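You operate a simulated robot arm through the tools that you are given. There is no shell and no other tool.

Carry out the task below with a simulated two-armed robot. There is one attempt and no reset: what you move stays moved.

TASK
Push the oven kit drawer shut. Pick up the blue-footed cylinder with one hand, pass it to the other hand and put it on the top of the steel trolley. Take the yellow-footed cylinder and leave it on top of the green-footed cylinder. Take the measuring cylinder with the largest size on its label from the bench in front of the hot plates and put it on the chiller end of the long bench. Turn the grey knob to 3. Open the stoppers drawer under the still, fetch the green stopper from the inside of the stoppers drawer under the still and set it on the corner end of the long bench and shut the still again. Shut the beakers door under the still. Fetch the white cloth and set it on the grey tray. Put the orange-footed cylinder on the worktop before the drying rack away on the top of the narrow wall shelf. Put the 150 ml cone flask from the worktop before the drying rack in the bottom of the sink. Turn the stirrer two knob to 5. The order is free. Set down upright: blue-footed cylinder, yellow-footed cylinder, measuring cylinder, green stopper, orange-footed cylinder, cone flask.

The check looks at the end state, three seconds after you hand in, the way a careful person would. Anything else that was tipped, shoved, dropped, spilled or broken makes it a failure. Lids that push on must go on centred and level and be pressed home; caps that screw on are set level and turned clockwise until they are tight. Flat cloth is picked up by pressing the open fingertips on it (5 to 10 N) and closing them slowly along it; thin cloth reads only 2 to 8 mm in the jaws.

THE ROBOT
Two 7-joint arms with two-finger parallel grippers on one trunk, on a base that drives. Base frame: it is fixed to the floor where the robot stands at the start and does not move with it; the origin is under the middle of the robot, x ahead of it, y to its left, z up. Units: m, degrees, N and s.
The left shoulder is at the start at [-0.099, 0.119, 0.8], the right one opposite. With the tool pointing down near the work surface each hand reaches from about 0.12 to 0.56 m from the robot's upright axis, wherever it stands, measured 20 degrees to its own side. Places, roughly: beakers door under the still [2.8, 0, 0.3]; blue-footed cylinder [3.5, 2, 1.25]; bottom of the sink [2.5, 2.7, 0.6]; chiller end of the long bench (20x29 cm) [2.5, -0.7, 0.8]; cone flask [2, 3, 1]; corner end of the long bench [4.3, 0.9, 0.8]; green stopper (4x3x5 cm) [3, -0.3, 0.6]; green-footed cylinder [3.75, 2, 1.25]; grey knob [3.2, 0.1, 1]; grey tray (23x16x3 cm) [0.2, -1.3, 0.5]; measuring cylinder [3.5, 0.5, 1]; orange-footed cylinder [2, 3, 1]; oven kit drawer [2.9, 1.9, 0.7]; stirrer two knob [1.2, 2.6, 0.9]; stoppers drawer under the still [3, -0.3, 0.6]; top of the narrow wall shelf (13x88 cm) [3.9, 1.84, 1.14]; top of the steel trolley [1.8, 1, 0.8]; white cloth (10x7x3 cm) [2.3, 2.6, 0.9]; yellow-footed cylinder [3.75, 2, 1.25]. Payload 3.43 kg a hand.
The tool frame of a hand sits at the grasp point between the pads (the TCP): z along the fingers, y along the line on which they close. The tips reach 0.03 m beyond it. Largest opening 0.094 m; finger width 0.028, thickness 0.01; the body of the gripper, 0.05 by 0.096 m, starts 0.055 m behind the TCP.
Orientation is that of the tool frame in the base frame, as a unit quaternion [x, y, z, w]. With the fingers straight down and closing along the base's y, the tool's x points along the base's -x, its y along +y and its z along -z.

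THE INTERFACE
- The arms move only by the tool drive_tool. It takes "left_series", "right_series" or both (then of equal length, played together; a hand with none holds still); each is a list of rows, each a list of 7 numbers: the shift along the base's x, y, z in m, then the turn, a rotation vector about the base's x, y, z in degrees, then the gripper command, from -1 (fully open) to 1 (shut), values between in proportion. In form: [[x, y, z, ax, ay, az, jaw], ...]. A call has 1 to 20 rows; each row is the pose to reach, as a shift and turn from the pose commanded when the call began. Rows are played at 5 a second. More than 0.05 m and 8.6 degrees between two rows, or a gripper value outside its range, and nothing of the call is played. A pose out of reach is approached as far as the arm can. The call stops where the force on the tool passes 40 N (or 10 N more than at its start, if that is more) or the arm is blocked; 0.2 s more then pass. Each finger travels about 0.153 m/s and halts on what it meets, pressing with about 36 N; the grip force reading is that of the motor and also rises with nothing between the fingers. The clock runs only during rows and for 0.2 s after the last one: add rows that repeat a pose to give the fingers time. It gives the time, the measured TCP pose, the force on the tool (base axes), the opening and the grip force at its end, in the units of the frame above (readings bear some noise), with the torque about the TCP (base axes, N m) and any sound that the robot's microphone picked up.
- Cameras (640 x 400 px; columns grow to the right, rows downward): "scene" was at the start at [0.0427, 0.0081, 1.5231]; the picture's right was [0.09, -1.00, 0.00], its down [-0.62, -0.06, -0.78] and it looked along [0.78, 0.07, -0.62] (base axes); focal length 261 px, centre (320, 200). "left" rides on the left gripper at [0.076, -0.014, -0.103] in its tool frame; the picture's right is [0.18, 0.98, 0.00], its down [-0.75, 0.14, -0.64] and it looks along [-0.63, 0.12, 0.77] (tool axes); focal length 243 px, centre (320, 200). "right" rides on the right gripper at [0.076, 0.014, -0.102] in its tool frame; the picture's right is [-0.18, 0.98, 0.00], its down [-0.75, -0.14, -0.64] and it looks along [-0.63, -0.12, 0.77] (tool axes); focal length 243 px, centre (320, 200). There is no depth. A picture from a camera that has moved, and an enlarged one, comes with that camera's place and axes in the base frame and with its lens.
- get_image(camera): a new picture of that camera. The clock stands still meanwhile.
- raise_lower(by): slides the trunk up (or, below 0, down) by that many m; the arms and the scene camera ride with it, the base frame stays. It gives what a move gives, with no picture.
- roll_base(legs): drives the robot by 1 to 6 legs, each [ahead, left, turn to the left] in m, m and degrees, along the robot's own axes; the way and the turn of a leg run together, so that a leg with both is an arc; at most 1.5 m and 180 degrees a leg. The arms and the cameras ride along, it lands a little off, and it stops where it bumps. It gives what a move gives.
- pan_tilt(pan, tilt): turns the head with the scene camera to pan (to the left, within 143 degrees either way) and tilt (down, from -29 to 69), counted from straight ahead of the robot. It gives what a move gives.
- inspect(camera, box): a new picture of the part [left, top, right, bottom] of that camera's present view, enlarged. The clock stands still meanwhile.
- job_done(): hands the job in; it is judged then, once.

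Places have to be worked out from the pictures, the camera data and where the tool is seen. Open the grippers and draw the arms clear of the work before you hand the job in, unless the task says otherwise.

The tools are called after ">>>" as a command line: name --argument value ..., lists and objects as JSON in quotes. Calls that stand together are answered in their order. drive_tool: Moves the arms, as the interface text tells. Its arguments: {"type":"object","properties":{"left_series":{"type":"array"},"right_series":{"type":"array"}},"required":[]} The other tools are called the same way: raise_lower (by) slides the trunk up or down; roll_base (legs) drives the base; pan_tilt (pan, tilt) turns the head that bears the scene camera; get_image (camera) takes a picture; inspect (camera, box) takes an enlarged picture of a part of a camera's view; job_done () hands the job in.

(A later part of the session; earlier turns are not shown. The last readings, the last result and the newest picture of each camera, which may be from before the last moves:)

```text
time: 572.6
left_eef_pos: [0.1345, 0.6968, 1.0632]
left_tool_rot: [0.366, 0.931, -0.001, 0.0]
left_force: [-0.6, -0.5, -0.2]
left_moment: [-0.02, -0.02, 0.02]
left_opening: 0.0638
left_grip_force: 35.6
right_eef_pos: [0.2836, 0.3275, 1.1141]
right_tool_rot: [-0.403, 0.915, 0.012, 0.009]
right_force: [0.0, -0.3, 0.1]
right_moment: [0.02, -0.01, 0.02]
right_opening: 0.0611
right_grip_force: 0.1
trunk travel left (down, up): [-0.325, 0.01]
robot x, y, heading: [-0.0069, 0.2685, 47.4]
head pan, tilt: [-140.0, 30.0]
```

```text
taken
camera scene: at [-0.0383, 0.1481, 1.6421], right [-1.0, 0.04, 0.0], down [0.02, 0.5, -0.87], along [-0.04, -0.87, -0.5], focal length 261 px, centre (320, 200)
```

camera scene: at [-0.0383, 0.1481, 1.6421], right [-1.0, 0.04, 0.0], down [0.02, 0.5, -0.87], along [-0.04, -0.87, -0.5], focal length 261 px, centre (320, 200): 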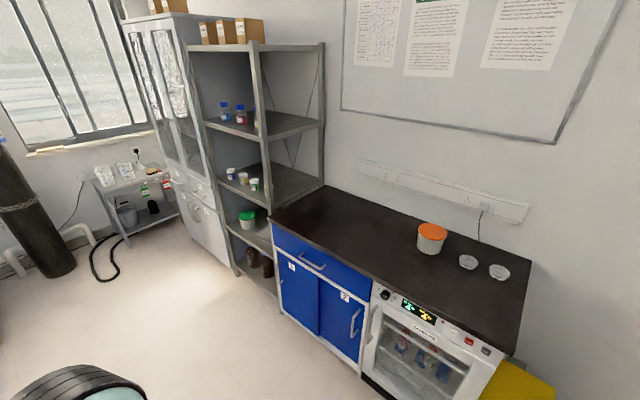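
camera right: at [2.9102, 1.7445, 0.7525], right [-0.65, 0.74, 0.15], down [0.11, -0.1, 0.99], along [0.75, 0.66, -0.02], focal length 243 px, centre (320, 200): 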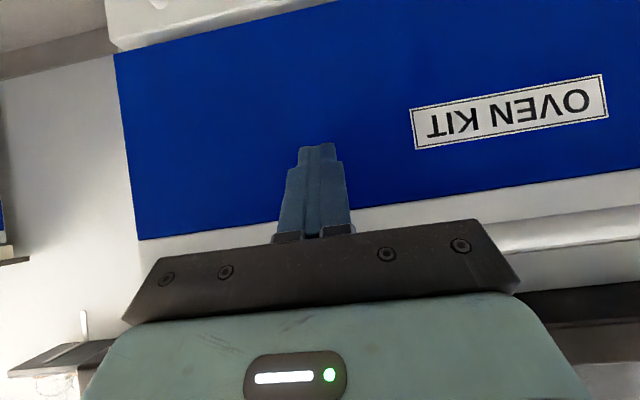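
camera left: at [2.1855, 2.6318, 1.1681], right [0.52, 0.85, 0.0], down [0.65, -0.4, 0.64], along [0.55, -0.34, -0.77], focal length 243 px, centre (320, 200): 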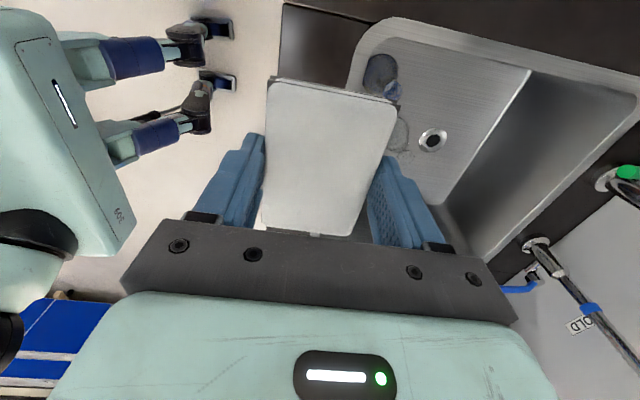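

>>> inspect --camera "scene" --box '[190, 140, 350, 300]'

>>> inspect --camera "scene" --box '[215, 190, 295, 260]'

```text
2.50 times, centred on (270, 220) of scene
camera zoom: at [-0.0383, 0.1481, 1.6421], right [-1.0, 0.04, 0.0], down [0.02, 0.5, -0.87], along [-0.04, -0.87, -0.5], focal length 653 px, centre (445, 150)
```

zoom: 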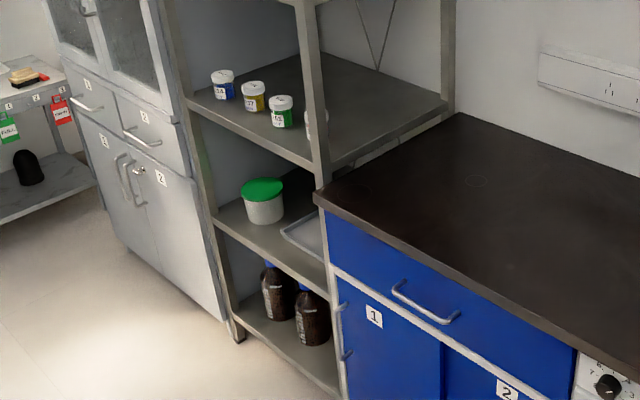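

```text
5.71 times, centred on (255, 225) of scene
camera zoom: at [-0.0383, 0.1481, 1.6421], right [-1.0, 0.04, 0.0], down [0.02, 0.5, -0.87], along [-0.04, -0.87, -0.5], focal length 1493 px, centre (691, 57)
```

zoom: 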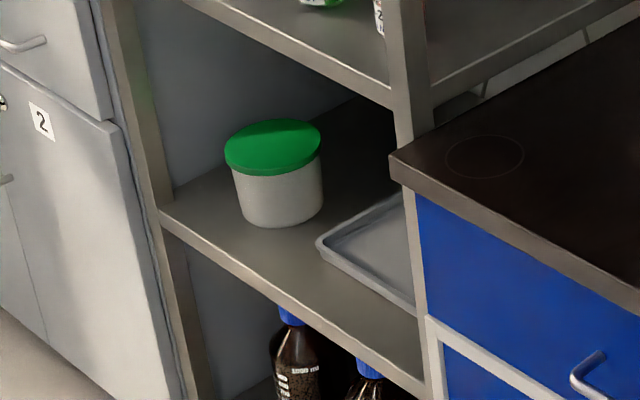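

The grey tray sits on the shelf at z≈0.5 (s≈−0.84, t≈1.05) under another shelf, so I must enter with a pitched hand. I'll set the cloth on the black bench beside it and regrasp it at a pitch. First I yaw the hand back to normal and turn around to the right.

>>> drive_tool --left_series '[[0, 0, 0, 0, 0, 8.2, 0.1], [0, 0, 0, 0, 0, 16.4, 0.1], [0, 0, 0, 0, 0, 24.6, 0.1], [0, 0, 0, 0, 0, 32.8, 0.1], [0, 0, 0, 0, 0, 41, 0.1], [0, 0, 0, 0, 0, 49.2, 0.1], [0, 0, 0, 0, 0, 57.4, 0.1], [0, 0, 0, 0, 0, 65.6, 0.1], [0, 0, 0, 0, 0, 73.8, 0.1], [0, 0, 0, 0, 0, 82, 0.1], [0, 0, 0, 0, 0, 90, 0.1]]'

>>> roll_base --legs '[[0, -0.45, 0], [0, 0, -90], [0, 0, -90]]'

>>> pan_tilt --pan 10 --tilt 40

>>> get_image --camera "scene"

```text
time: 575.0
left_eef_pos: [0.1321, 0.6978, 1.0635]
left_tool_rot: [-0.4, 0.916, -0.001, 0.001]
left_force: [-1.0, 0.8, -0.7]
left_moment: [0.03, 0.03, 0.0]
left_opening: 0.0639
left_grip_force: 36.3
right_eef_pos: [0.2817, 0.3283, 1.1144]
right_tool_rot: [-0.403, 0.915, 0.013, 0.01]
right_force: [0.1, -0.4, 0.4]
right_moment: [0.0, -0.03, 0.04]
right_opening: 0.061
right_grip_force: 0.0
trunk travel left (down, up): [-0.325, 0.01]
robot x, y, heading: [-0.006, 0.2711, 47.5]
head pan, tilt: [-140.0, 30.0]
```

```text
time: 587.2
left_eef_pos: [0.1982, -0.4641, 1.0643]
left_tool_rot: [0.915, 0.404, 0.0, -0.001]
left_force: [0.2, -0.2, 0.0]
left_moment: [0.01, 0.0, 0.02]
left_opening: 0.0636
left_grip_force: 36.1
right_eef_pos: [0.0434, -0.0972, 1.1146]
right_tool_rot: [0.913, 0.408, -0.01, 0.013]
right_force: [0.2, 0.2, -0.4]
right_moment: [0.0, 0.0, -0.01]
right_opening: 0.0611
right_grip_force: 0.0
trunk travel left (down, up): [-0.325, 0.01]
robot x, y, heading: [0.3306, -0.0352, -131.7]
head pan, tilt: [-140.0, 30.0]
```

```text
time: 589.5
left_eef_pos: [0.1974, -0.4631, 1.0635]
left_tool_rot: [0.915, 0.404, -0.001, 0.0]
left_force: [0.2, -0.3, 0.2]
left_moment: [0.0, 0.02, -0.01]
left_opening: 0.0639
left_grip_force: 35.9
right_eef_pos: [0.0427, -0.0963, 1.115]
right_tool_rot: [0.913, 0.408, -0.009, 0.013]
right_force: [0.2, 0.1, 0.3]
right_moment: [0.02, 0.02, 0.0]
right_opening: 0.061
right_grip_force: 0.0
trunk travel left (down, up): [-0.325, 0.01]
robot x, y, heading: [0.3294, -0.0387, -132.0]
head pan, tilt: [10.0, 40.0]
```

```text
taken
camera scene: at [0.3147, -0.0749, 1.6268], right [-0.85, 0.53, 0.0], down [0.34, 0.55, -0.77], along [-0.4, -0.65, -0.64], focal length 261 px, centre (320, 200)
```

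scene: 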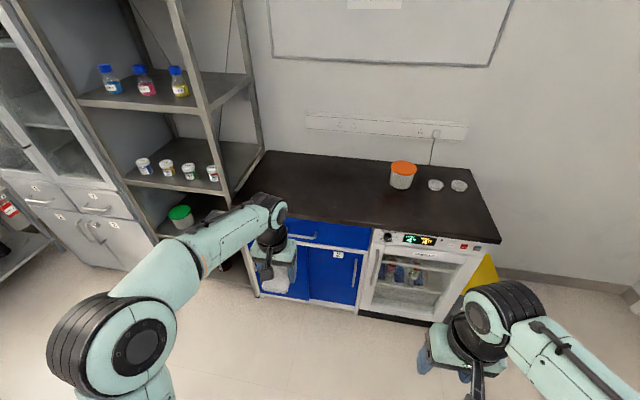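

I move to the bench's free left part and bring the cloth over it.

>>> roll_base --legs '[[0, 0.2, 0], [0.5, 0, 0]]'

>>> get_image --camera "scene"

>>> get_image --camera "left"

```text
time: 594.5
left_eef_pos: [0.0222, -0.9786, 1.0631]
left_tool_rot: [0.911, 0.412, 0.0, -0.001]
left_force: [-0.2, -0.5, -0.8]
left_moment: [0.03, -0.01, 0.0]
left_opening: 0.0638
left_grip_force: 35.8
right_eef_pos: [-0.1366, -0.6142, 1.1147]
right_tool_rot: [0.909, 0.416, -0.009, 0.013]
right_force: [-0.3, 0.3, 0.6]
right_moment: [0.0, 0.02, -0.01]
right_opening: 0.0612
right_grip_force: 0.0
trunk travel left (down, up): [-0.325, 0.01]
robot x, y, heading: [0.1434, -0.5509, -130.7]
head pan, tilt: [10.0, 40.0]
```

```text
taken
camera scene: at [0.133, -0.587, 1.6266], right [-0.86, 0.51, 0.0], down [0.33, 0.55, -0.77], along [-0.39, -0.66, -0.64], focal length 261 px, centre (320, 200)
```

scene: 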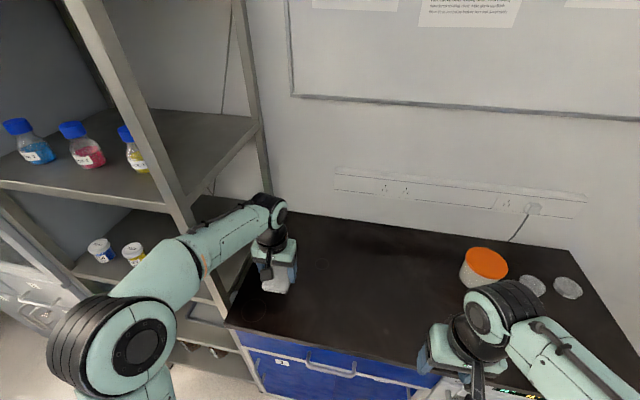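

```text
taken
camera left: at [0.0629, -0.9111, 1.1671], right [0.86, -0.51, 0.0], down [-0.39, -0.66, 0.64], along [-0.33, -0.55, -0.77], focal length 243 px, centre (320, 200)
```

left: 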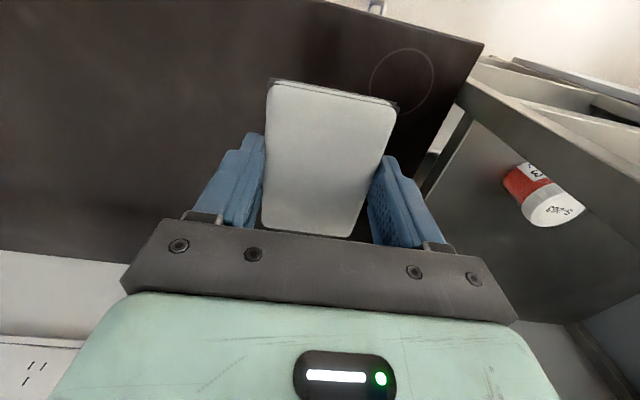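

>>> drive_tool --left_series '[[-0.0224, -0.0247, -0.01, 0, 0, 0, 0.1], [-0.0448, -0.0494, -0.02, 0, 0, 0, 0.1], [-0.067, -0.074, -0.04, 0, 0, 0, 0.1], [-0.067, -0.074, -0.085, 0, 0, 0, 0.1], [-0.067, -0.074, -0.13, 0, 0, 0, 0.1], [-0.067, -0.074, -0.17, 0, 0, 0, 0.1], [-0.067, -0.074, -0.195, 0, 0, 0, 0.1]]'

>>> get_image --camera "left"

>>> inspect --camera "scene" --box '[200, 190, 340, 330]'

```text
time: 596.0
left_eef_pos: [-0.042, -1.0529, 0.8898]
left_tool_rot: [0.91, 0.414, -0.009, 0.003]
left_force: [7.3, 10.4, 25.4]
left_moment: [-0.01, -1.14, 0.35]
left_opening: 0.0638
left_grip_force: 35.8
right_eef_pos: [-0.1367, -0.6122, 1.1143]
right_tool_rot: [0.909, 0.417, -0.009, 0.014]
right_force: [-0.3, 0.2, 0.3]
right_moment: [0.0, -0.01, 0.05]
right_opening: 0.0611
right_grip_force: 0.0
trunk travel left (down, up): [-0.325, 0.01]
robot x, y, heading: [0.1476, -0.5486, -130.7]
head pan, tilt: [10.0, 40.0]
stopped in row 7 (left hand): the force on the tool passed its limit at 76 N (the readings are from after the stop); the commanded pose is now the measured one
```

```text
taken
camera left: at [-0.0028, -0.9848, 0.9926], right [0.86, -0.51, -0.01], down [-0.38, -0.65, 0.65], along [-0.34, -0.56, -0.76], focal length 243 px, centre (320, 200)
```

left: 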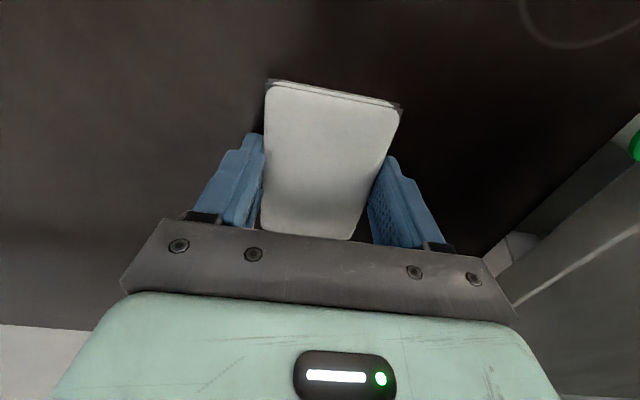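

```text
2.86 times, centred on (270, 260) of scene
camera zoom: at [0.1344, -0.5842, 1.6269], right [-0.86, 0.51, 0.0], down [0.33, 0.55, -0.77], along [-0.39, -0.66, -0.64], focal length 746 px, centre (463, 29)
```

zoom: 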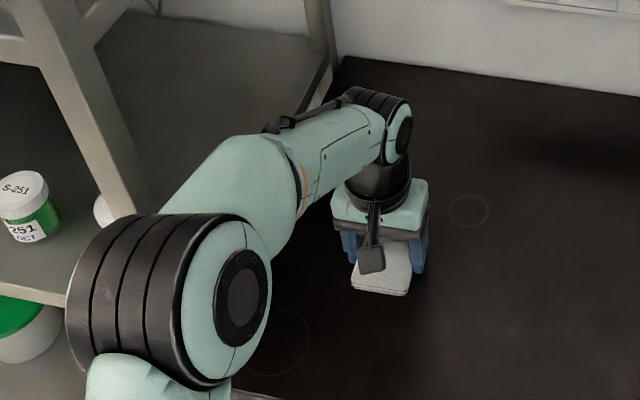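

The bench top is at z≈0.85; the cloth rests on it. I open, rise, and pitch the hand 50° to a pre-grasp behind it.

>>> drive_tool --left_series '[[0, 0, 0.002, 0, 0, 0, -0.1], [0, 0, 0.002, 0, 0, 0, -0.5], [0, 0, 0.002, 0, 0, 0, -1], [0, 0, 0.03, 0, 0, 0, -1], [0, 0, 0.07, 0, 0, 0, -1], [0, 0, 0.11, 0, 0, 0, -1]]'

>>> drive_tool --left_series '[[0.014, 0.0155, 0, -6, 5.5, 0, -1], [0.028, 0.031, 0, -12, 11, 0, -1], [0.042, 0.0465, 0, -18, 16.5, 0, -1], [0.056, 0.062, -0.005, -24, 22, 0, -1], [0.068, 0.075, -0.01, -30, 27.3, 0, -1], [0.068, 0.075, -0.01, -36, 32.8, 0, -1]]'

>>> get_image --camera "left"

```text
time: 597.4
left_eef_pos: [-0.0436, -1.0546, 0.9977]
left_tool_rot: [0.91, 0.414, -0.007, 0.002]
left_force: [-1.0, -1.1, 0.9]
left_moment: [0.01, -0.01, 0.0]
left_opening: 0.094
left_grip_force: 0.0
right_eef_pos: [-0.1383, -0.6147, 1.1155]
right_tool_rot: [0.909, 0.416, -0.01, 0.014]
right_force: [0.1, -0.6, -0.4]
right_moment: [-0.01, 0.03, 0.03]
right_opening: 0.061
right_grip_force: 0.0
trunk travel left (down, up): [-0.325, 0.01]
robot x, y, heading: [0.1502, -0.5475, -131.0]
head pan, tilt: [10.0, 40.0]
```

```text
time: 598.8
left_eef_pos: [0.0313, -0.9891, 0.9844]
left_tool_rot: [0.843, 0.391, -0.331, 0.166]
left_force: [0.7, -0.9, 0.7]
left_moment: [0.0, -0.01, 0.0]
left_opening: 0.0939
left_grip_force: 0.1
left hand out of reach, approached as far as the arm can: row 5, 6
right_eef_pos: [-0.1363, -0.6134, 1.1145]
right_tool_rot: [0.909, 0.417, -0.01, 0.013]
right_force: [0.7, 0.2, -0.2]
right_moment: [-0.02, 0.02, 0.04]
right_opening: 0.061
right_grip_force: 0.0
trunk travel left (down, up): [-0.325, 0.01]
robot x, y, heading: [0.1502, -0.5451, -131.0]
head pan, tilt: [10.0, 40.0]
```

```text
taken
camera left: at [0.0995, -0.883, 1.007], right [0.84, -0.53, -0.11], down [0.03, -0.16, 0.99], along [-0.54, -0.84, -0.12], focal length 243 px, centre (320, 200)
```

left: 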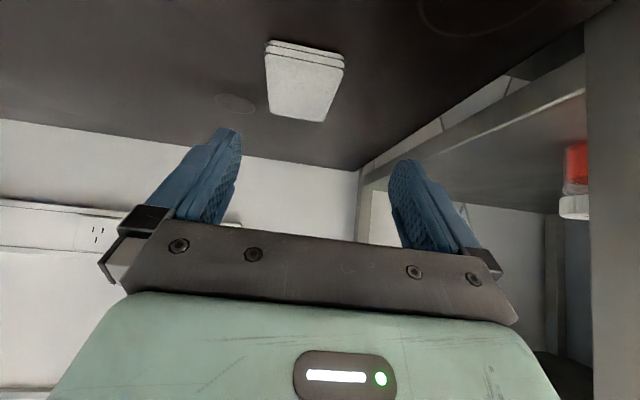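

The hand is pitched 43° behind the cloth. I advance along the axis so the fingers straddle its sides, tips just above the bench.

>>> drive_tool --left_series '[[-0.0098, 0.0086, 0, 0, 0, 0, -1], [-0.024, -0.0077, -0.0245, 0, 0, 0, -1], [-0.0384, -0.024, -0.049, 0, 0, 0, -1], [-0.0527, -0.0402, -0.0735, 0, 0, 0, -1], [-0.067, -0.0565, -0.09, 0, 0, 0, -1]]'

>>> get_image --camera "left"

```text
time: 600.0
left_eef_pos: [-0.0385, -1.0468, 0.8931]
left_tool_rot: [0.843, 0.389, -0.331, 0.167]
left_force: [-0.3, 0.5, -0.4]
left_moment: [-0.02, 0.01, 0.0]
left_opening: 0.0941
left_grip_force: 0.2
right_eef_pos: [-0.1376, -0.6139, 1.1147]
right_tool_rot: [0.909, 0.418, -0.009, 0.012]
right_force: [0.5, 0.0, 0.5]
right_moment: [0.0, 0.03, 0.04]
right_opening: 0.0611
right_grip_force: 0.0
trunk travel left (down, up): [-0.325, 0.01]
robot x, y, heading: [0.1442, -0.5495, -130.8]
head pan, tilt: [10.0, 40.0]
```

```text
taken
camera left: at [0.031, -0.9412, 0.9165], right [0.84, -0.53, -0.1], down [0.02, -0.16, 0.99], along [-0.54, -0.83, -0.12], focal length 243 px, centre (320, 200)
```

left: 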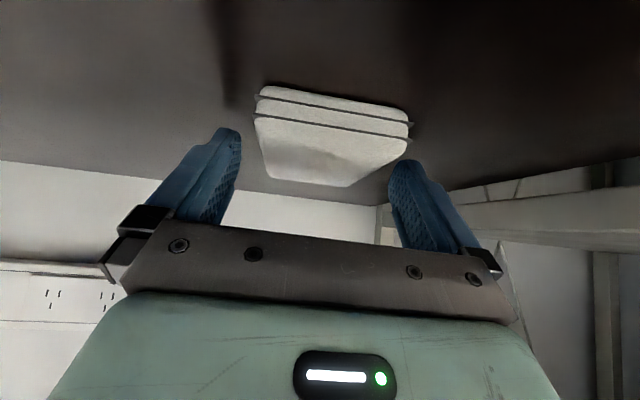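

>>> drive_tool --left_series '[[-0.0066, -0.0075, -0.003, 0, 0, 0, -1], [-0.0119, -0.0135, -0.006, 0, 0, 0, -1]]'

>>> get_image --camera "left"

>>> inspect --camera "scene" --box '[200, 190, 340, 330]'

```text
time: 600.6
left_eef_pos: [-0.0495, -1.0577, 0.8926]
left_tool_rot: [0.842, 0.389, -0.335, 0.169]
left_force: [15.2, 14.1, 27.2]
left_moment: [1.09, 0.79, -1.02]
left_opening: 0.0928
left_grip_force: 0.1
right_eef_pos: [-0.1362, -0.6117, 1.1151]
right_tool_rot: [0.909, 0.417, -0.011, 0.015]
right_force: [-0.3, 0.3, -0.3]
right_moment: [0.01, -0.05, 0.05]
right_opening: 0.061
right_grip_force: 0.0
trunk travel left (down, up): [-0.325, 0.01]
robot x, y, heading: [0.1451, -0.5472, -130.9]
head pan, tilt: [10.0, 40.0]
```

```text
taken
camera left: at [0.0209, -0.9516, 0.914], right [0.84, -0.53, -0.11], down [0.03, -0.15, 0.99], along [-0.54, -0.83, -0.11], focal length 243 px, centre (320, 200)
```

left: 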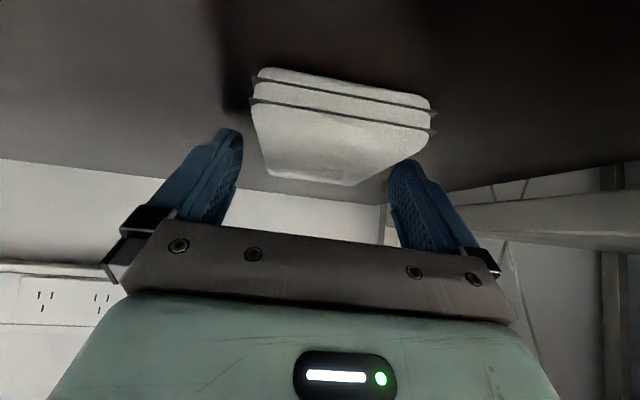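

```text
2.86 times, centred on (270, 260) of scene
camera zoom: at [0.1363, -0.5828, 1.627], right [-0.86, 0.51, 0.0], down [0.33, 0.55, -0.77], along [-0.39, -0.66, -0.64], focal length 746 px, centre (463, 29)
```

zoom: 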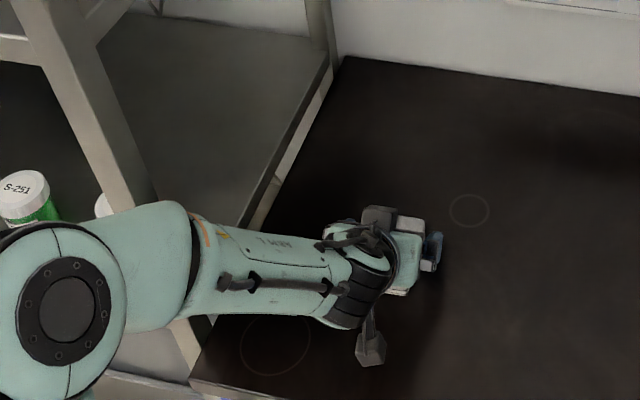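

A fingertip met the cloth's left edge; I rise a little, shift 8 mm left and come down again.

>>> drive_tool --left_series '[[0.003, 0.003, 0.015, 0, 0, 0, -1], [0.009, -0.0023, 0.015, 0, 0, 0, -1], [0.0065, -0.005, 0.006, 0, 0, 0, -1], [0.004, -0.0075, -0.002, 0, 0, 0, -1]]'

>>> get_image --camera "left"

```text
time: 601.6
left_eef_pos: [-0.0443, -1.0637, 0.8918]
left_tool_rot: [0.841, 0.388, -0.337, 0.168]
left_force: [14.0, 11.5, 33.6]
left_moment: [1.11, 0.95, -0.76]
left_opening: 0.0917
left_grip_force: 0.0
right_eef_pos: [-0.1351, -0.6104, 1.1146]
right_tool_rot: [0.909, 0.417, -0.011, 0.014]
right_force: [-0.4, 0.0, -0.3]
right_moment: [0.01, -0.04, 0.0]
right_opening: 0.0611
right_grip_force: 0.1
trunk travel left (down, up): [-0.325, 0.01]
robot x, y, heading: [0.1445, -0.5489, -131.0]
head pan, tilt: [10.0, 40.0]
```

```text
taken
camera left: at [0.0244, -0.9582, 0.9133], right [0.84, -0.53, -0.11], down [0.03, -0.15, 0.99], along [-0.54, -0.83, -0.11], focal length 243 px, centre (320, 200)
```

left: 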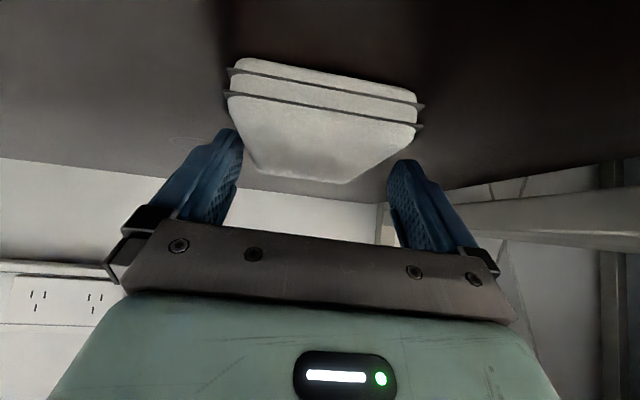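

The right fingertip is touching the bench itself (top ≈0.858). I raise 5 mm and close slowly on the cloth's sides.

>>> drive_tool --left_series '[[0, 0, 0.006, 0, 0, 0, -1], [0.003, 0.0035, 0.006, 0, 0, 0, -0.8], [0.003, 0.0035, 0.006, 0, 0, 0, -0.6], [0.003, 0.0035, 0.006, 0, 0, 0, -0.5], [0.003, 0.0035, 0.006, 0, 0, 0, -0.4], [0.003, 0.0035, 0.006, 0, 0, 0, -0.3], [0.003, 0.0035, 0.006, 0, 0, 0, -0.2], [0.003, 0.0035, 0.006, 0, 0, 0, -0.1], [0.003, 0.0035, 0.006, 0, 0, 0, 0.1], [0.003, 0.0035, 0.006, 0, 0, 0, 0.1]]'

>>> get_image --camera "left"

```text
time: 603.8
left_eef_pos: [-0.043, -1.062, 0.8943]
left_tool_rot: [0.843, 0.39, -0.331, 0.167]
left_force: [-0.6, 0.2, -0.5]
left_moment: [-0.01, -0.01, 0.02]
left_opening: 0.0657
left_grip_force: 35.6
right_eef_pos: [-0.1391, -0.6152, 1.115]
right_tool_rot: [0.909, 0.417, -0.01, 0.013]
right_force: [0.0, -0.6, 0.1]
right_moment: [0.01, 0.03, -0.02]
right_opening: 0.0611
right_grip_force: 0.1
trunk travel left (down, up): [-0.325, 0.01]
robot x, y, heading: [0.1474, -0.545, -131.0]
head pan, tilt: [10.0, 40.0]
```

```text
taken
camera left: at [0.0268, -0.9564, 0.916], right [0.84, -0.53, -0.1], down [0.02, -0.15, 0.99], along [-0.54, -0.83, -0.12], focal length 243 px, centre (320, 200)
```

left: 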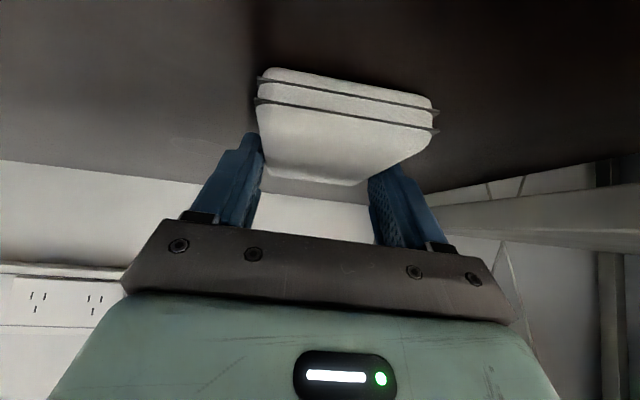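

It is gripped (65.7 mm). I lift and check it stays level.

>>> drive_tool --left_series '[[0, 0, 0.015, 0, 0, 0, 0.2], [0, 0, 0.04, 0, 0, 0, 0.2], [0.01, 0.011, 0.07, 0, 0, 0, 0.2], [0.02, 0.022, 0.1, 0, 0, 0, 0.2]]'

>>> get_image --camera "left"

>>> get_image --camera "scene"

```text
time: 604.8
left_eef_pos: [-0.0218, -1.0388, 0.9919]
left_tool_rot: [0.844, 0.389, -0.331, 0.167]
left_force: [0.5, 0.4, -0.5]
left_moment: [0.0, 0.01, -0.01]
left_opening: 0.0652
left_grip_force: 36.4
right_eef_pos: [-0.1361, -0.6138, 1.1148]
right_tool_rot: [0.909, 0.417, -0.01, 0.014]
right_force: [0.5, 0.7, 0.3]
right_moment: [-0.01, 0.01, 0.02]
right_opening: 0.0611
right_grip_force: 0.1
trunk travel left (down, up): [-0.325, 0.01]
robot x, y, heading: [0.1465, -0.548, -130.8]
head pan, tilt: [10.0, 40.0]
```

```text
taken
camera left: at [0.048, -0.9334, 1.014], right [0.84, -0.53, -0.1], down [0.02, -0.15, 0.99], along [-0.54, -0.83, -0.12], focal length 243 px, centre (320, 200)
```

left: 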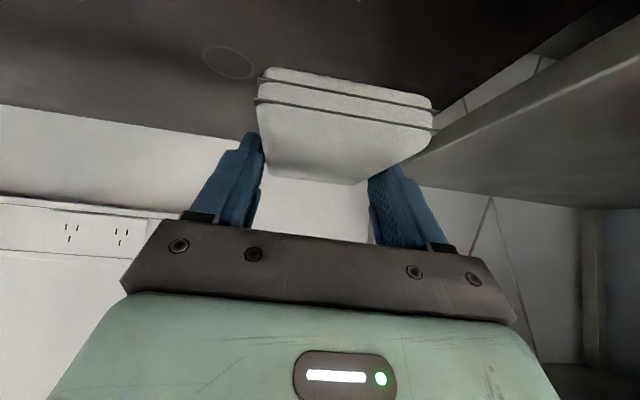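

```text
taken
camera scene: at [0.1333, -0.5864, 1.6267], right [-0.86, 0.51, 0.0], down [0.33, 0.55, -0.77], along [-0.39, -0.66, -0.64], focal length 261 px, centre (320, 200)
```

scene: 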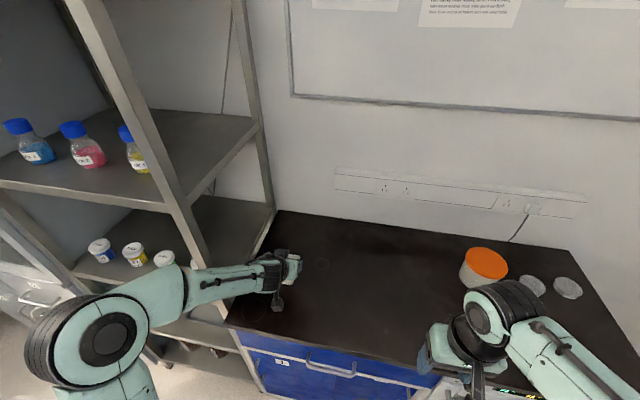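

The cloth is level in the pitched hand. I back off, lower the trunk 0.2 m, and shift left in front of the shelf.

>>> roll_base --legs '[[-0.32, 0, -1.2], [0, 0.4, 0]]'

>>> raise_lower --by -0.2

>>> pan_tilt --pan 15 --tilt 45

>>> get_image --camera "scene"

>>> get_image --camera "left"

```text
time: 610.8
left_eef_pos: [0.4836, -1.0577, 0.9933]
left_tool_rot: [0.849, 0.376, -0.333, 0.161]
left_force: [0.0, -0.4, 0.0]
left_moment: [0.06, 0.02, -0.03]
left_opening: 0.0641
left_grip_force: 36.0
right_eef_pos: [0.3823, -0.6273, 1.1145]
right_tool_rot: [0.916, 0.402, -0.009, 0.013]
right_force: [-0.1, 0.3, -0.7]
right_moment: [0.01, 0.05, -0.01]
right_opening: 0.0612
right_grip_force: 0.1
trunk travel left (down, up): [-0.325, 0.01]
robot x, y, heading: [0.6697, -0.5738, -132.7]
head pan, tilt: [10.0, 40.0]
```

```text
time: 612.9
left_eef_pos: [0.4837, -1.0568, 0.7909]
left_tool_rot: [0.849, 0.376, -0.335, 0.162]
left_force: [-0.1, 1.6, 0.1]
left_moment: [0.02, -0.02, -0.02]
left_opening: 0.0641
left_grip_force: 35.7
right_eef_pos: [0.3816, -0.6289, 0.9147]
right_tool_rot: [0.915, 0.402, -0.01, 0.014]
right_force: [-0.1, -1.3, 0.4]
right_moment: [-0.02, 0.01, -0.01]
right_opening: 0.0612
right_grip_force: 0.1
trunk travel left (down, up): [-0.125, 0.21]
robot x, y, heading: [0.6708, -0.575, -132.4]
head pan, tilt: [10.0, 40.0]
```

```text
time: 613.6
left_eef_pos: [0.4843, -1.0575, 0.792]
left_tool_rot: [0.849, 0.377, -0.333, 0.163]
left_force: [0.2, -0.2, -0.5]
left_moment: [-0.01, -0.01, -0.02]
left_opening: 0.0641
left_grip_force: 36.2
right_eef_pos: [0.3808, -0.6289, 0.9153]
right_tool_rot: [0.915, 0.403, -0.01, 0.013]
right_force: [-0.7, 0.0, -0.6]
right_moment: [0.04, -0.01, -0.02]
right_opening: 0.0611
right_grip_force: 0.1
trunk travel left (down, up): [-0.125, 0.21]
robot x, y, heading: [0.6697, -0.5718, -132.8]
head pan, tilt: [15.0, 45.0]
```

```text
taken
camera scene: at [0.6521, -0.621, 1.4147], right [-0.89, 0.46, 0.0], down [0.33, 0.63, -0.71], along [-0.33, -0.63, -0.71], focal length 261 px, centre (320, 200)
```

scene: 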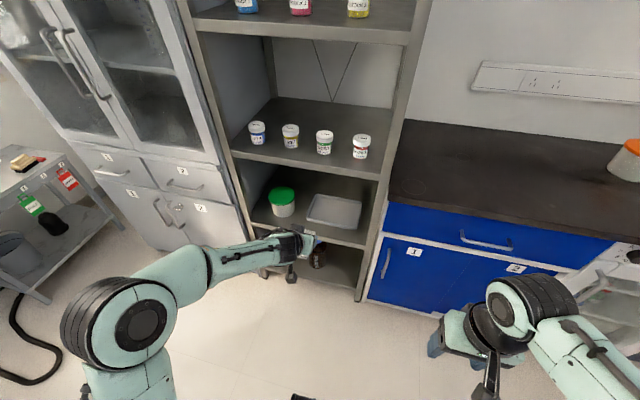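

```text
taken
camera left: at [0.5568, -0.9541, 0.8137], right [0.82, -0.56, -0.1], down [0.02, -0.16, 0.99], along [-0.57, -0.82, -0.12], focal length 243 px, centre (320, 200)
```

left: 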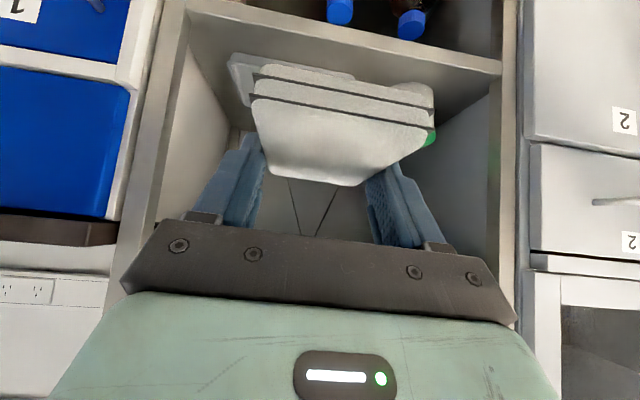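

Clear view of the tray beside the green-lidded jar; upper shelf's underside ≈0.84. I shift 2.5 cm right, lower the hand to z≈0.68, and roll 0.2 m ahead.

>>> drive_tool --left_series '[[-0.0095, 0.0088, -0.04, 0, 0, 0, 0.2], [-0.019, 0.0175, -0.08, 0, 0, 0, 0.2], [-0.019, 0.0175, -0.112, 0, 0, 0, 0.2]]'

>>> roll_base --legs '[[0.18, 0, 0.5]]'

>>> get_image --camera "scene"

>>> get_image --camera "left"

```text
time: 614.4
left_eef_pos: [0.4631, -1.0376, 0.6783]
left_tool_rot: [0.849, 0.375, -0.335, 0.161]
left_force: [0.7, 0.7, 0.2]
left_moment: [-0.03, -0.01, -0.03]
left_opening: 0.0639
left_grip_force: 36.0
right_eef_pos: [0.3831, -0.6287, 0.9154]
right_tool_rot: [0.915, 0.402, -0.009, 0.012]
right_force: [-0.5, 0.3, -0.1]
right_moment: [0.0, 0.01, -0.01]
right_opening: 0.0611
right_grip_force: 0.0
trunk travel left (down, up): [-0.125, 0.21]
robot x, y, heading: [0.6692, -0.571, -132.7]
head pan, tilt: [15.0, 45.0]
```

```text
time: 615.9
left_eef_pos: [0.3493, -1.1715, 0.6777]
left_tool_rot: [0.847, 0.38, -0.334, 0.164]
left_force: [-0.7, -0.1, -1.3]
left_moment: [-0.04, -0.05, -0.05]
left_opening: 0.0639
left_grip_force: 36.0
right_eef_pos: [0.2635, -0.763, 0.915]
right_tool_rot: [0.914, 0.406, -0.009, 0.012]
right_force: [0.1, -0.3, -0.7]
right_moment: [0.0, 0.02, 0.02]
right_opening: 0.0609
right_grip_force: 0.0
trunk travel left (down, up): [-0.125, 0.21]
robot x, y, heading: [0.5523, -0.7009, -131.9]
head pan, tilt: [15.0, 45.0]
```

```text
taken
camera scene: at [0.5331, -0.7524, 1.4147], right [-0.89, 0.45, 0.0], down [0.32, 0.63, -0.71], along [-0.32, -0.63, -0.71], focal length 261 px, centre (320, 200)
```

scene: 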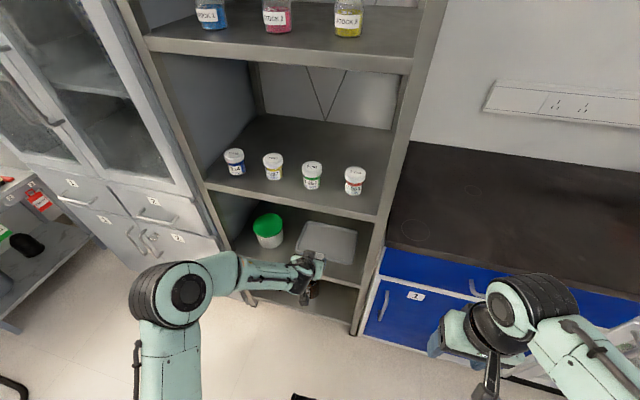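

```text
taken
camera left: at [0.4205, -1.0672, 0.6999], right [0.83, -0.55, -0.1], down [0.02, -0.16, 0.99], along [-0.56, -0.82, -0.12], focal length 243 px, centre (320, 200)
```

left: 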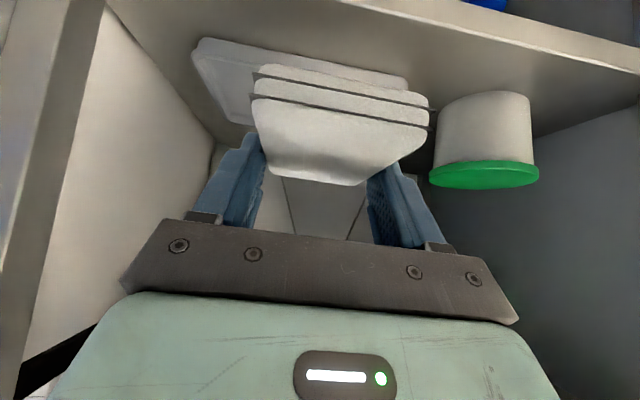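

Triangulating gives the tray centre at s≈−0.855, t≈1.036, z≈0.50. I roll 8 cm ahead and reach in over the tray.

>>> roll_base --legs '[[0.08, 0, 0]]'

>>> drive_tool --left_series '[[-0.0222, -0.0251, -0.01, 0, 0, 0, 0.2], [-0.0444, -0.0501, -0.02, 0, 0, 0, 0.2], [-0.0666, -0.0752, -0.03, 0, 0, 0, 0.2], [-0.0875, -0.0985, -0.045, 0, 0, 0, 0.2]]'

>>> get_image --camera "scene"

>>> get_image --camera "left"

```text
time: 617.0
left_eef_pos: [0.2949, -1.2321, 0.6779]
left_tool_rot: [0.847, 0.382, -0.332, 0.165]
left_force: [0.7, 0.5, 0.5]
left_moment: [-0.03, -0.02, 0.02]
left_opening: 0.0639
left_grip_force: 36.3
right_eef_pos: [0.2092, -0.8217, 0.914]
right_tool_rot: [0.913, 0.408, -0.009, 0.013]
right_force: [-0.1, -0.4, -0.7]
right_moment: [0.03, -0.01, 0.03]
right_opening: 0.0611
right_grip_force: 0.1
trunk travel left (down, up): [-0.125, 0.21]
robot x, y, heading: [0.4978, -0.759, -132.0]
head pan, tilt: [15.0, 45.0]
```

```text
time: 618.0
left_eef_pos: [0.2081, -1.3287, 0.6327]
left_tool_rot: [0.847, 0.382, -0.333, 0.164]
left_force: [0.6, 1.1, -0.5]
left_moment: [0.0, -0.01, 0.01]
left_opening: 0.064
left_grip_force: 36.0
right_eef_pos: [0.2095, -0.824, 0.914]
right_tool_rot: [0.913, 0.407, -0.009, 0.012]
right_force: [-0.5, 0.4, -0.1]
right_moment: [0.01, -0.01, 0.0]
right_opening: 0.0612
right_grip_force: 0.0
trunk travel left (down, up): [-0.125, 0.21]
robot x, y, heading: [0.4965, -0.7649, -131.9]
head pan, tilt: [15.0, 45.0]
```

```text
taken
camera scene: at [0.479, -0.8124, 1.4147], right [-0.89, 0.45, 0.0], down [0.32, 0.63, -0.71], along [-0.32, -0.63, -0.71], focal length 261 px, centre (320, 200)
```

scene: 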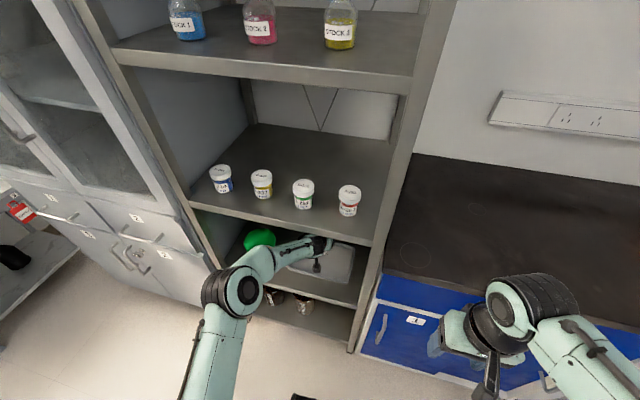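

```text
taken
camera left: at [0.2793, -1.2242, 0.6559], right [0.83, -0.55, -0.1], down [0.02, -0.16, 0.99], along [-0.56, -0.82, -0.12], focal length 243 px, centre (320, 200)
```

left: 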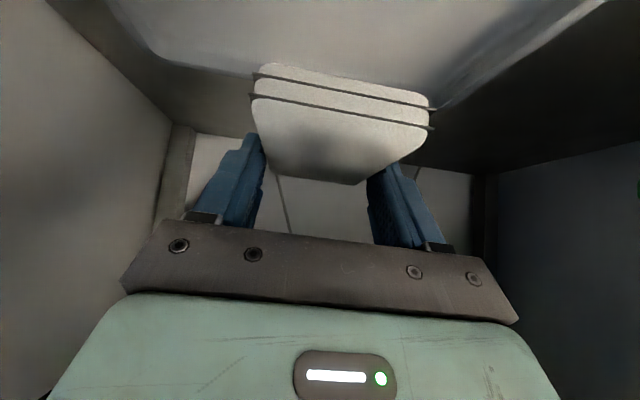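

The cloth is over the tray, but my forearm passes near the green-lidded jar; I zoom to check clearance before lowering.

>>> inspect --camera "scene" --box '[190, 210, 370, 320]'

```text
3.56 times, centred on (280, 265) of scene
camera zoom: at [0.479, -0.8124, 1.4147], right [-0.89, 0.45, 0.0], down [0.32, 0.63, -0.71], along [-0.32, -0.63, -0.71], focal length 929 px, centre (462, -31)
```

zoom: 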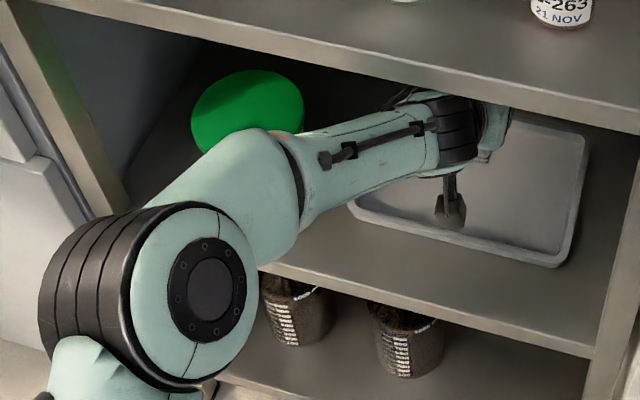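

The forearm actually stays in front of the shelf, clear of the jar. I lower the cloth toward the tray.

>>> drive_tool --left_series '[[0, 0, -0.025, 0, 0, 0, 0.2], [0, 0, -0.05, 0, 0, 0, 0.2], [0, 0, -0.065, 0, 0, 0, 0.2]]'

>>> drive_tool --left_series '[[0, 0, -0.005, 0, 0, 0, 0.2], [0, 0, -0.01, 0, 0, 0, 0.2]]'

>>> get_image --camera "left"

>>> inspect --camera "scene" --box '[190, 210, 370, 320]'

```text
time: 618.8
left_eef_pos: [0.2083, -1.3289, 0.5682]
left_tool_rot: [0.847, 0.381, -0.333, 0.164]
left_force: [-0.5, 0.5, -0.3]
left_moment: [0.06, 0.0, -0.06]
left_opening: 0.064
left_grip_force: 36.0
right_eef_pos: [0.2094, -0.8231, 0.9138]
right_tool_rot: [0.913, 0.408, -0.01, 0.013]
right_force: [1.0, -0.6, -0.1]
right_moment: [0.0, 0.04, -0.03]
right_opening: 0.0612
right_grip_force: 0.0
trunk travel left (down, up): [-0.125, 0.21]
robot x, y, heading: [0.4954, -0.7633, -131.8]
head pan, tilt: [15.0, 45.0]
```

```text
time: 619.4
left_eef_pos: [0.2071, -1.3306, 0.5637]
left_tool_rot: [0.846, 0.381, -0.336, 0.165]
left_force: [2.3, 1.5, 18.2]
left_moment: [1.18, -0.22, -0.1]
left_opening: 0.0643
left_grip_force: 35.4
right_eef_pos: [0.2103, -0.8214, 0.9156]
right_tool_rot: [0.913, 0.408, -0.01, 0.014]
right_force: [0.0, 0.5, -0.6]
right_moment: [0.0, -0.03, 0.04]
right_opening: 0.061
right_grip_force: 0.1
trunk travel left (down, up): [-0.125, 0.21]
robot x, y, heading: [0.494, -0.7624, -131.9]
head pan, tilt: [15.0, 45.0]
```

```text
taken
camera left: at [0.2782, -1.2259, 0.5846], right [0.83, -0.55, -0.11], down [0.03, -0.15, 0.99], along [-0.56, -0.82, -0.11], focal length 243 px, centre (320, 200)
```

left: 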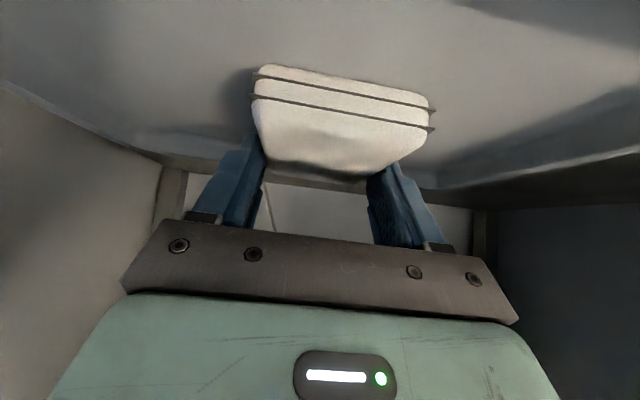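

```text
3.56 times, centred on (280, 265) of scene
camera zoom: at [0.4805, -0.8104, 1.415], right [-0.89, 0.45, 0.0], down [0.32, 0.63, -0.71], along [-0.32, -0.63, -0.71], focal length 929 px, centre (462, -31)
```

zoom: 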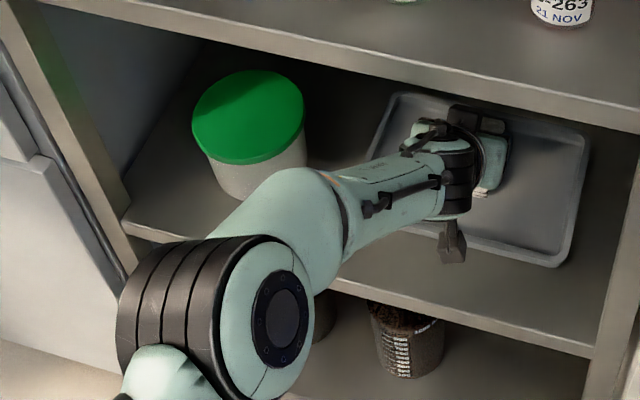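

Contact: the cloth rests inside the tray. I open slowly, rise, and withdraw.

>>> drive_tool --left_series '[[0, 0, 0.002, 0, 0, 0, 0.2], [0, 0, 0.002, 0, 0, 0, -0.2], [0, 0, 0.002, 0, 0, 0, -0.5], [0, 0, 0.002, 0, 0, 0, -0.8], [0, 0, 0.004, 0, 0, 0, -0.8], [0, 0, 0.03, 0, 0, 0, -0.8], [0.005, 0.0056, 0.06, 0, 0, 0, -0.8], [0.025, 0.028, 0.085, 0, 0, 0, -0.8], [0.05, 0.056, 0.1, 0, 0, 0, -0.8], [0.075, 0.084, 0.11, 0, 0, 0, -0.8], [0.1, 0.112, 0.11, 0, 0, 0, -0.8]]'

>>> get_image --camera "left"

>>> inspect --camera "scene" --box '[190, 200, 390, 325]'

```text
time: 621.8
left_eef_pos: [0.3082, -1.2193, 0.6676]
left_tool_rot: [0.847, 0.381, -0.334, 0.164]
left_force: [-0.8, 0.1, -0.3]
left_moment: [-0.01, 0.03, 0.0]
left_opening: 0.0845
left_grip_force: 0.0
right_eef_pos: [0.2101, -0.8237, 0.9156]
right_tool_rot: [0.913, 0.407, -0.009, 0.013]
right_force: [-0.1, 0.6, 0.1]
right_moment: [0.01, 0.01, 0.01]
right_opening: 0.0611
right_grip_force: 0.0
trunk travel left (down, up): [-0.125, 0.21]
robot x, y, heading: [0.4966, -0.7609, -131.8]
head pan, tilt: [15.0, 45.0]
```

```text
taken
camera left: at [0.379, -1.1158, 0.6907], right [0.83, -0.55, -0.1], down [0.02, -0.15, 0.99], along [-0.56, -0.82, -0.12], focal length 243 px, centre (320, 200)
```

left: 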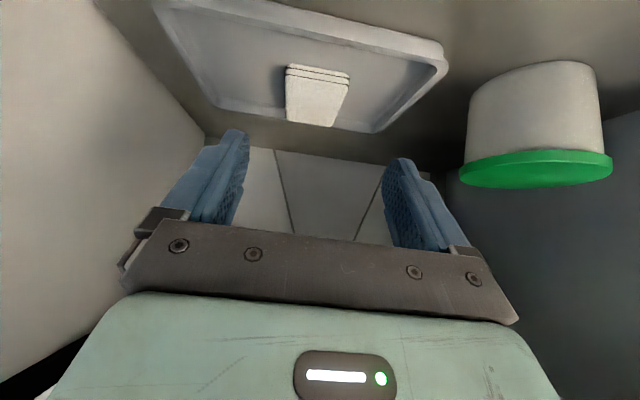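

```text
3.20 times, centred on (290, 262) of scene
camera zoom: at [0.4797, -0.812, 1.4147], right [-0.89, 0.45, 0.0], down [0.32, 0.63, -0.71], along [-0.32, -0.63, -0.71], focal length 836 px, centre (416, 0)
```

zoom: 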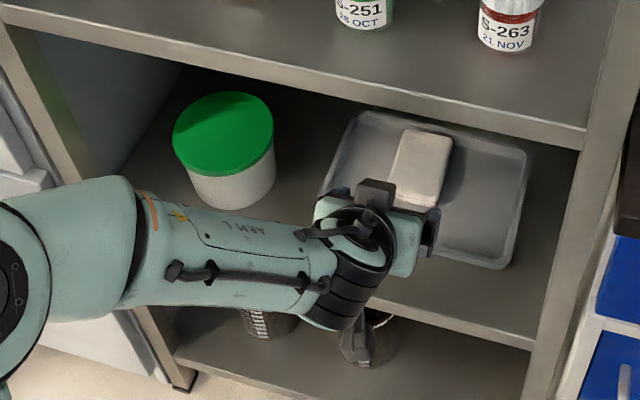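

The white cloth lies flat in the grey tray and the jar is undisturbed. I back away from the shelf, open both hands and fold the arms clear.

>>> roll_base --legs '[[-0.45, 0, 0]]'

>>> drive_tool --left_series '[[0.01, 0.011, 0.04, 6, -5.5, 0, -1], [0.02, 0.022, 0.08, 12, -11, 0, -1], [0.03, 0.033, 0.12, 18, -16.5, 0, -1], [0.04, 0.044, 0.16, 24, -22, 0, -1], [0.05, 0.055, 0.19, 30, -27.3, 0, -1]]' --right_series '[[0, 0, 0, 0, 0, 0, -1], [0, 0, 0, 0, 0, 0, -1], [0, 0, 0, 0, 0, 0, -1], [0, 0, 0, 0, 0, 0, -1], [0, 0, 0, 0, 0, 0, -1]]'

>>> raise_lower --by 0.1

>>> pan_tilt --pan 5 --tilt 40

>>> get_image --camera "scene"

```text
time: 624.5
left_eef_pos: [0.6083, -0.8856, 0.6679]
left_tool_rot: [0.847, 0.379, -0.335, 0.163]
left_force: [-0.2, 0.7, -0.3]
left_moment: [0.02, 0.02, 0.0]
left_opening: 0.0844
left_grip_force: 0.0
right_eef_pos: [0.5099, -0.488, 0.9139]
right_tool_rot: [0.914, 0.406, -0.009, 0.014]
right_force: [0.5, -0.1, -0.1]
right_moment: [0.0, 0.06, -0.02]
right_opening: 0.0611
right_grip_force: 0.1
trunk travel left (down, up): [-0.125, 0.21]
robot x, y, heading: [0.7972, -0.4256, -132.4]
head pan, tilt: [15.0, 45.0]
```

```text
time: 625.7
left_eef_pos: [0.6563, -0.8304, 0.8595]
left_tool_rot: [0.915, 0.403, -0.016, 0.024]
left_force: [0.1, 0.6, -0.3]
left_moment: [0.0, 0.01, 0.01]
left_opening: 0.094
left_grip_force: 0.0
right_eef_pos: [0.5104, -0.4871, 0.9147]
right_tool_rot: [0.914, 0.405, -0.009, 0.013]
right_force: [0.2, 0.5, 0.3]
right_moment: [0.01, -0.02, 0.04]
right_opening: 0.0941
right_grip_force: 0.1
trunk travel left (down, up): [-0.125, 0.21]
robot x, y, heading: [0.7962, -0.4275, -132.5]
head pan, tilt: [15.0, 45.0]
```

```text
time: 627.0
left_eef_pos: [0.6566, -0.83, 0.9581]
left_tool_rot: [0.915, 0.403, -0.017, 0.024]
left_force: [-0.3, 0.3, -0.1]
left_moment: [0.0, 0.01, 0.02]
left_opening: 0.094
left_grip_force: 0.2
right_eef_pos: [0.511, -0.4879, 1.0149]
right_tool_rot: [0.914, 0.406, -0.009, 0.014]
right_force: [-0.6, -0.6, -0.5]
right_moment: [-0.02, 0.02, 0.02]
right_opening: 0.0938
right_grip_force: 0.1
trunk travel left (down, up): [-0.225, 0.11]
robot x, y, heading: [0.7966, -0.4304, -132.1]
head pan, tilt: [15.0, 45.0]
```

```text
time: 627.7
left_eef_pos: [0.6567, -0.8316, 0.958]
left_tool_rot: [0.915, 0.402, -0.018, 0.025]
left_force: [0.3, -0.1, -0.1]
left_moment: [0.01, 0.02, -0.04]
left_opening: 0.0938
left_grip_force: 0.0
right_eef_pos: [0.5107, -0.4895, 1.0148]
right_tool_rot: [0.913, 0.407, -0.009, 0.013]
right_force: [0.0, 0.4, 0.1]
right_moment: [0.0, 0.05, 0.03]
right_opening: 0.094
right_grip_force: 0.0
trunk travel left (down, up): [-0.225, 0.11]
robot x, y, heading: [0.7945, -0.4271, -132.3]
head pan, tilt: [5.0, 40.0]
```

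```text
taken
camera scene: at [0.7748, -0.4645, 1.5209], right [-0.8, 0.6, 0.0], down [0.39, 0.51, -0.77], along [-0.46, -0.61, -0.64], focal length 261 px, centre (320, 200)
```

scene: 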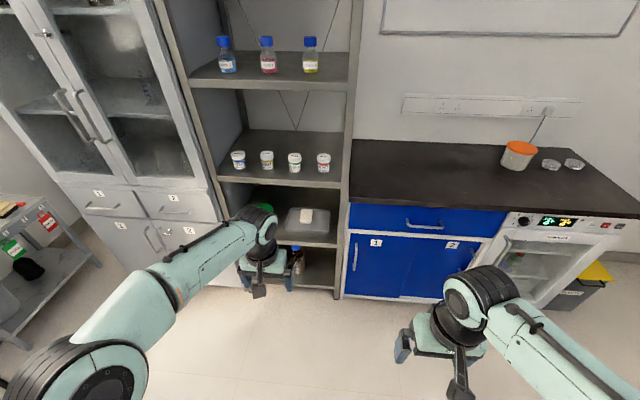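

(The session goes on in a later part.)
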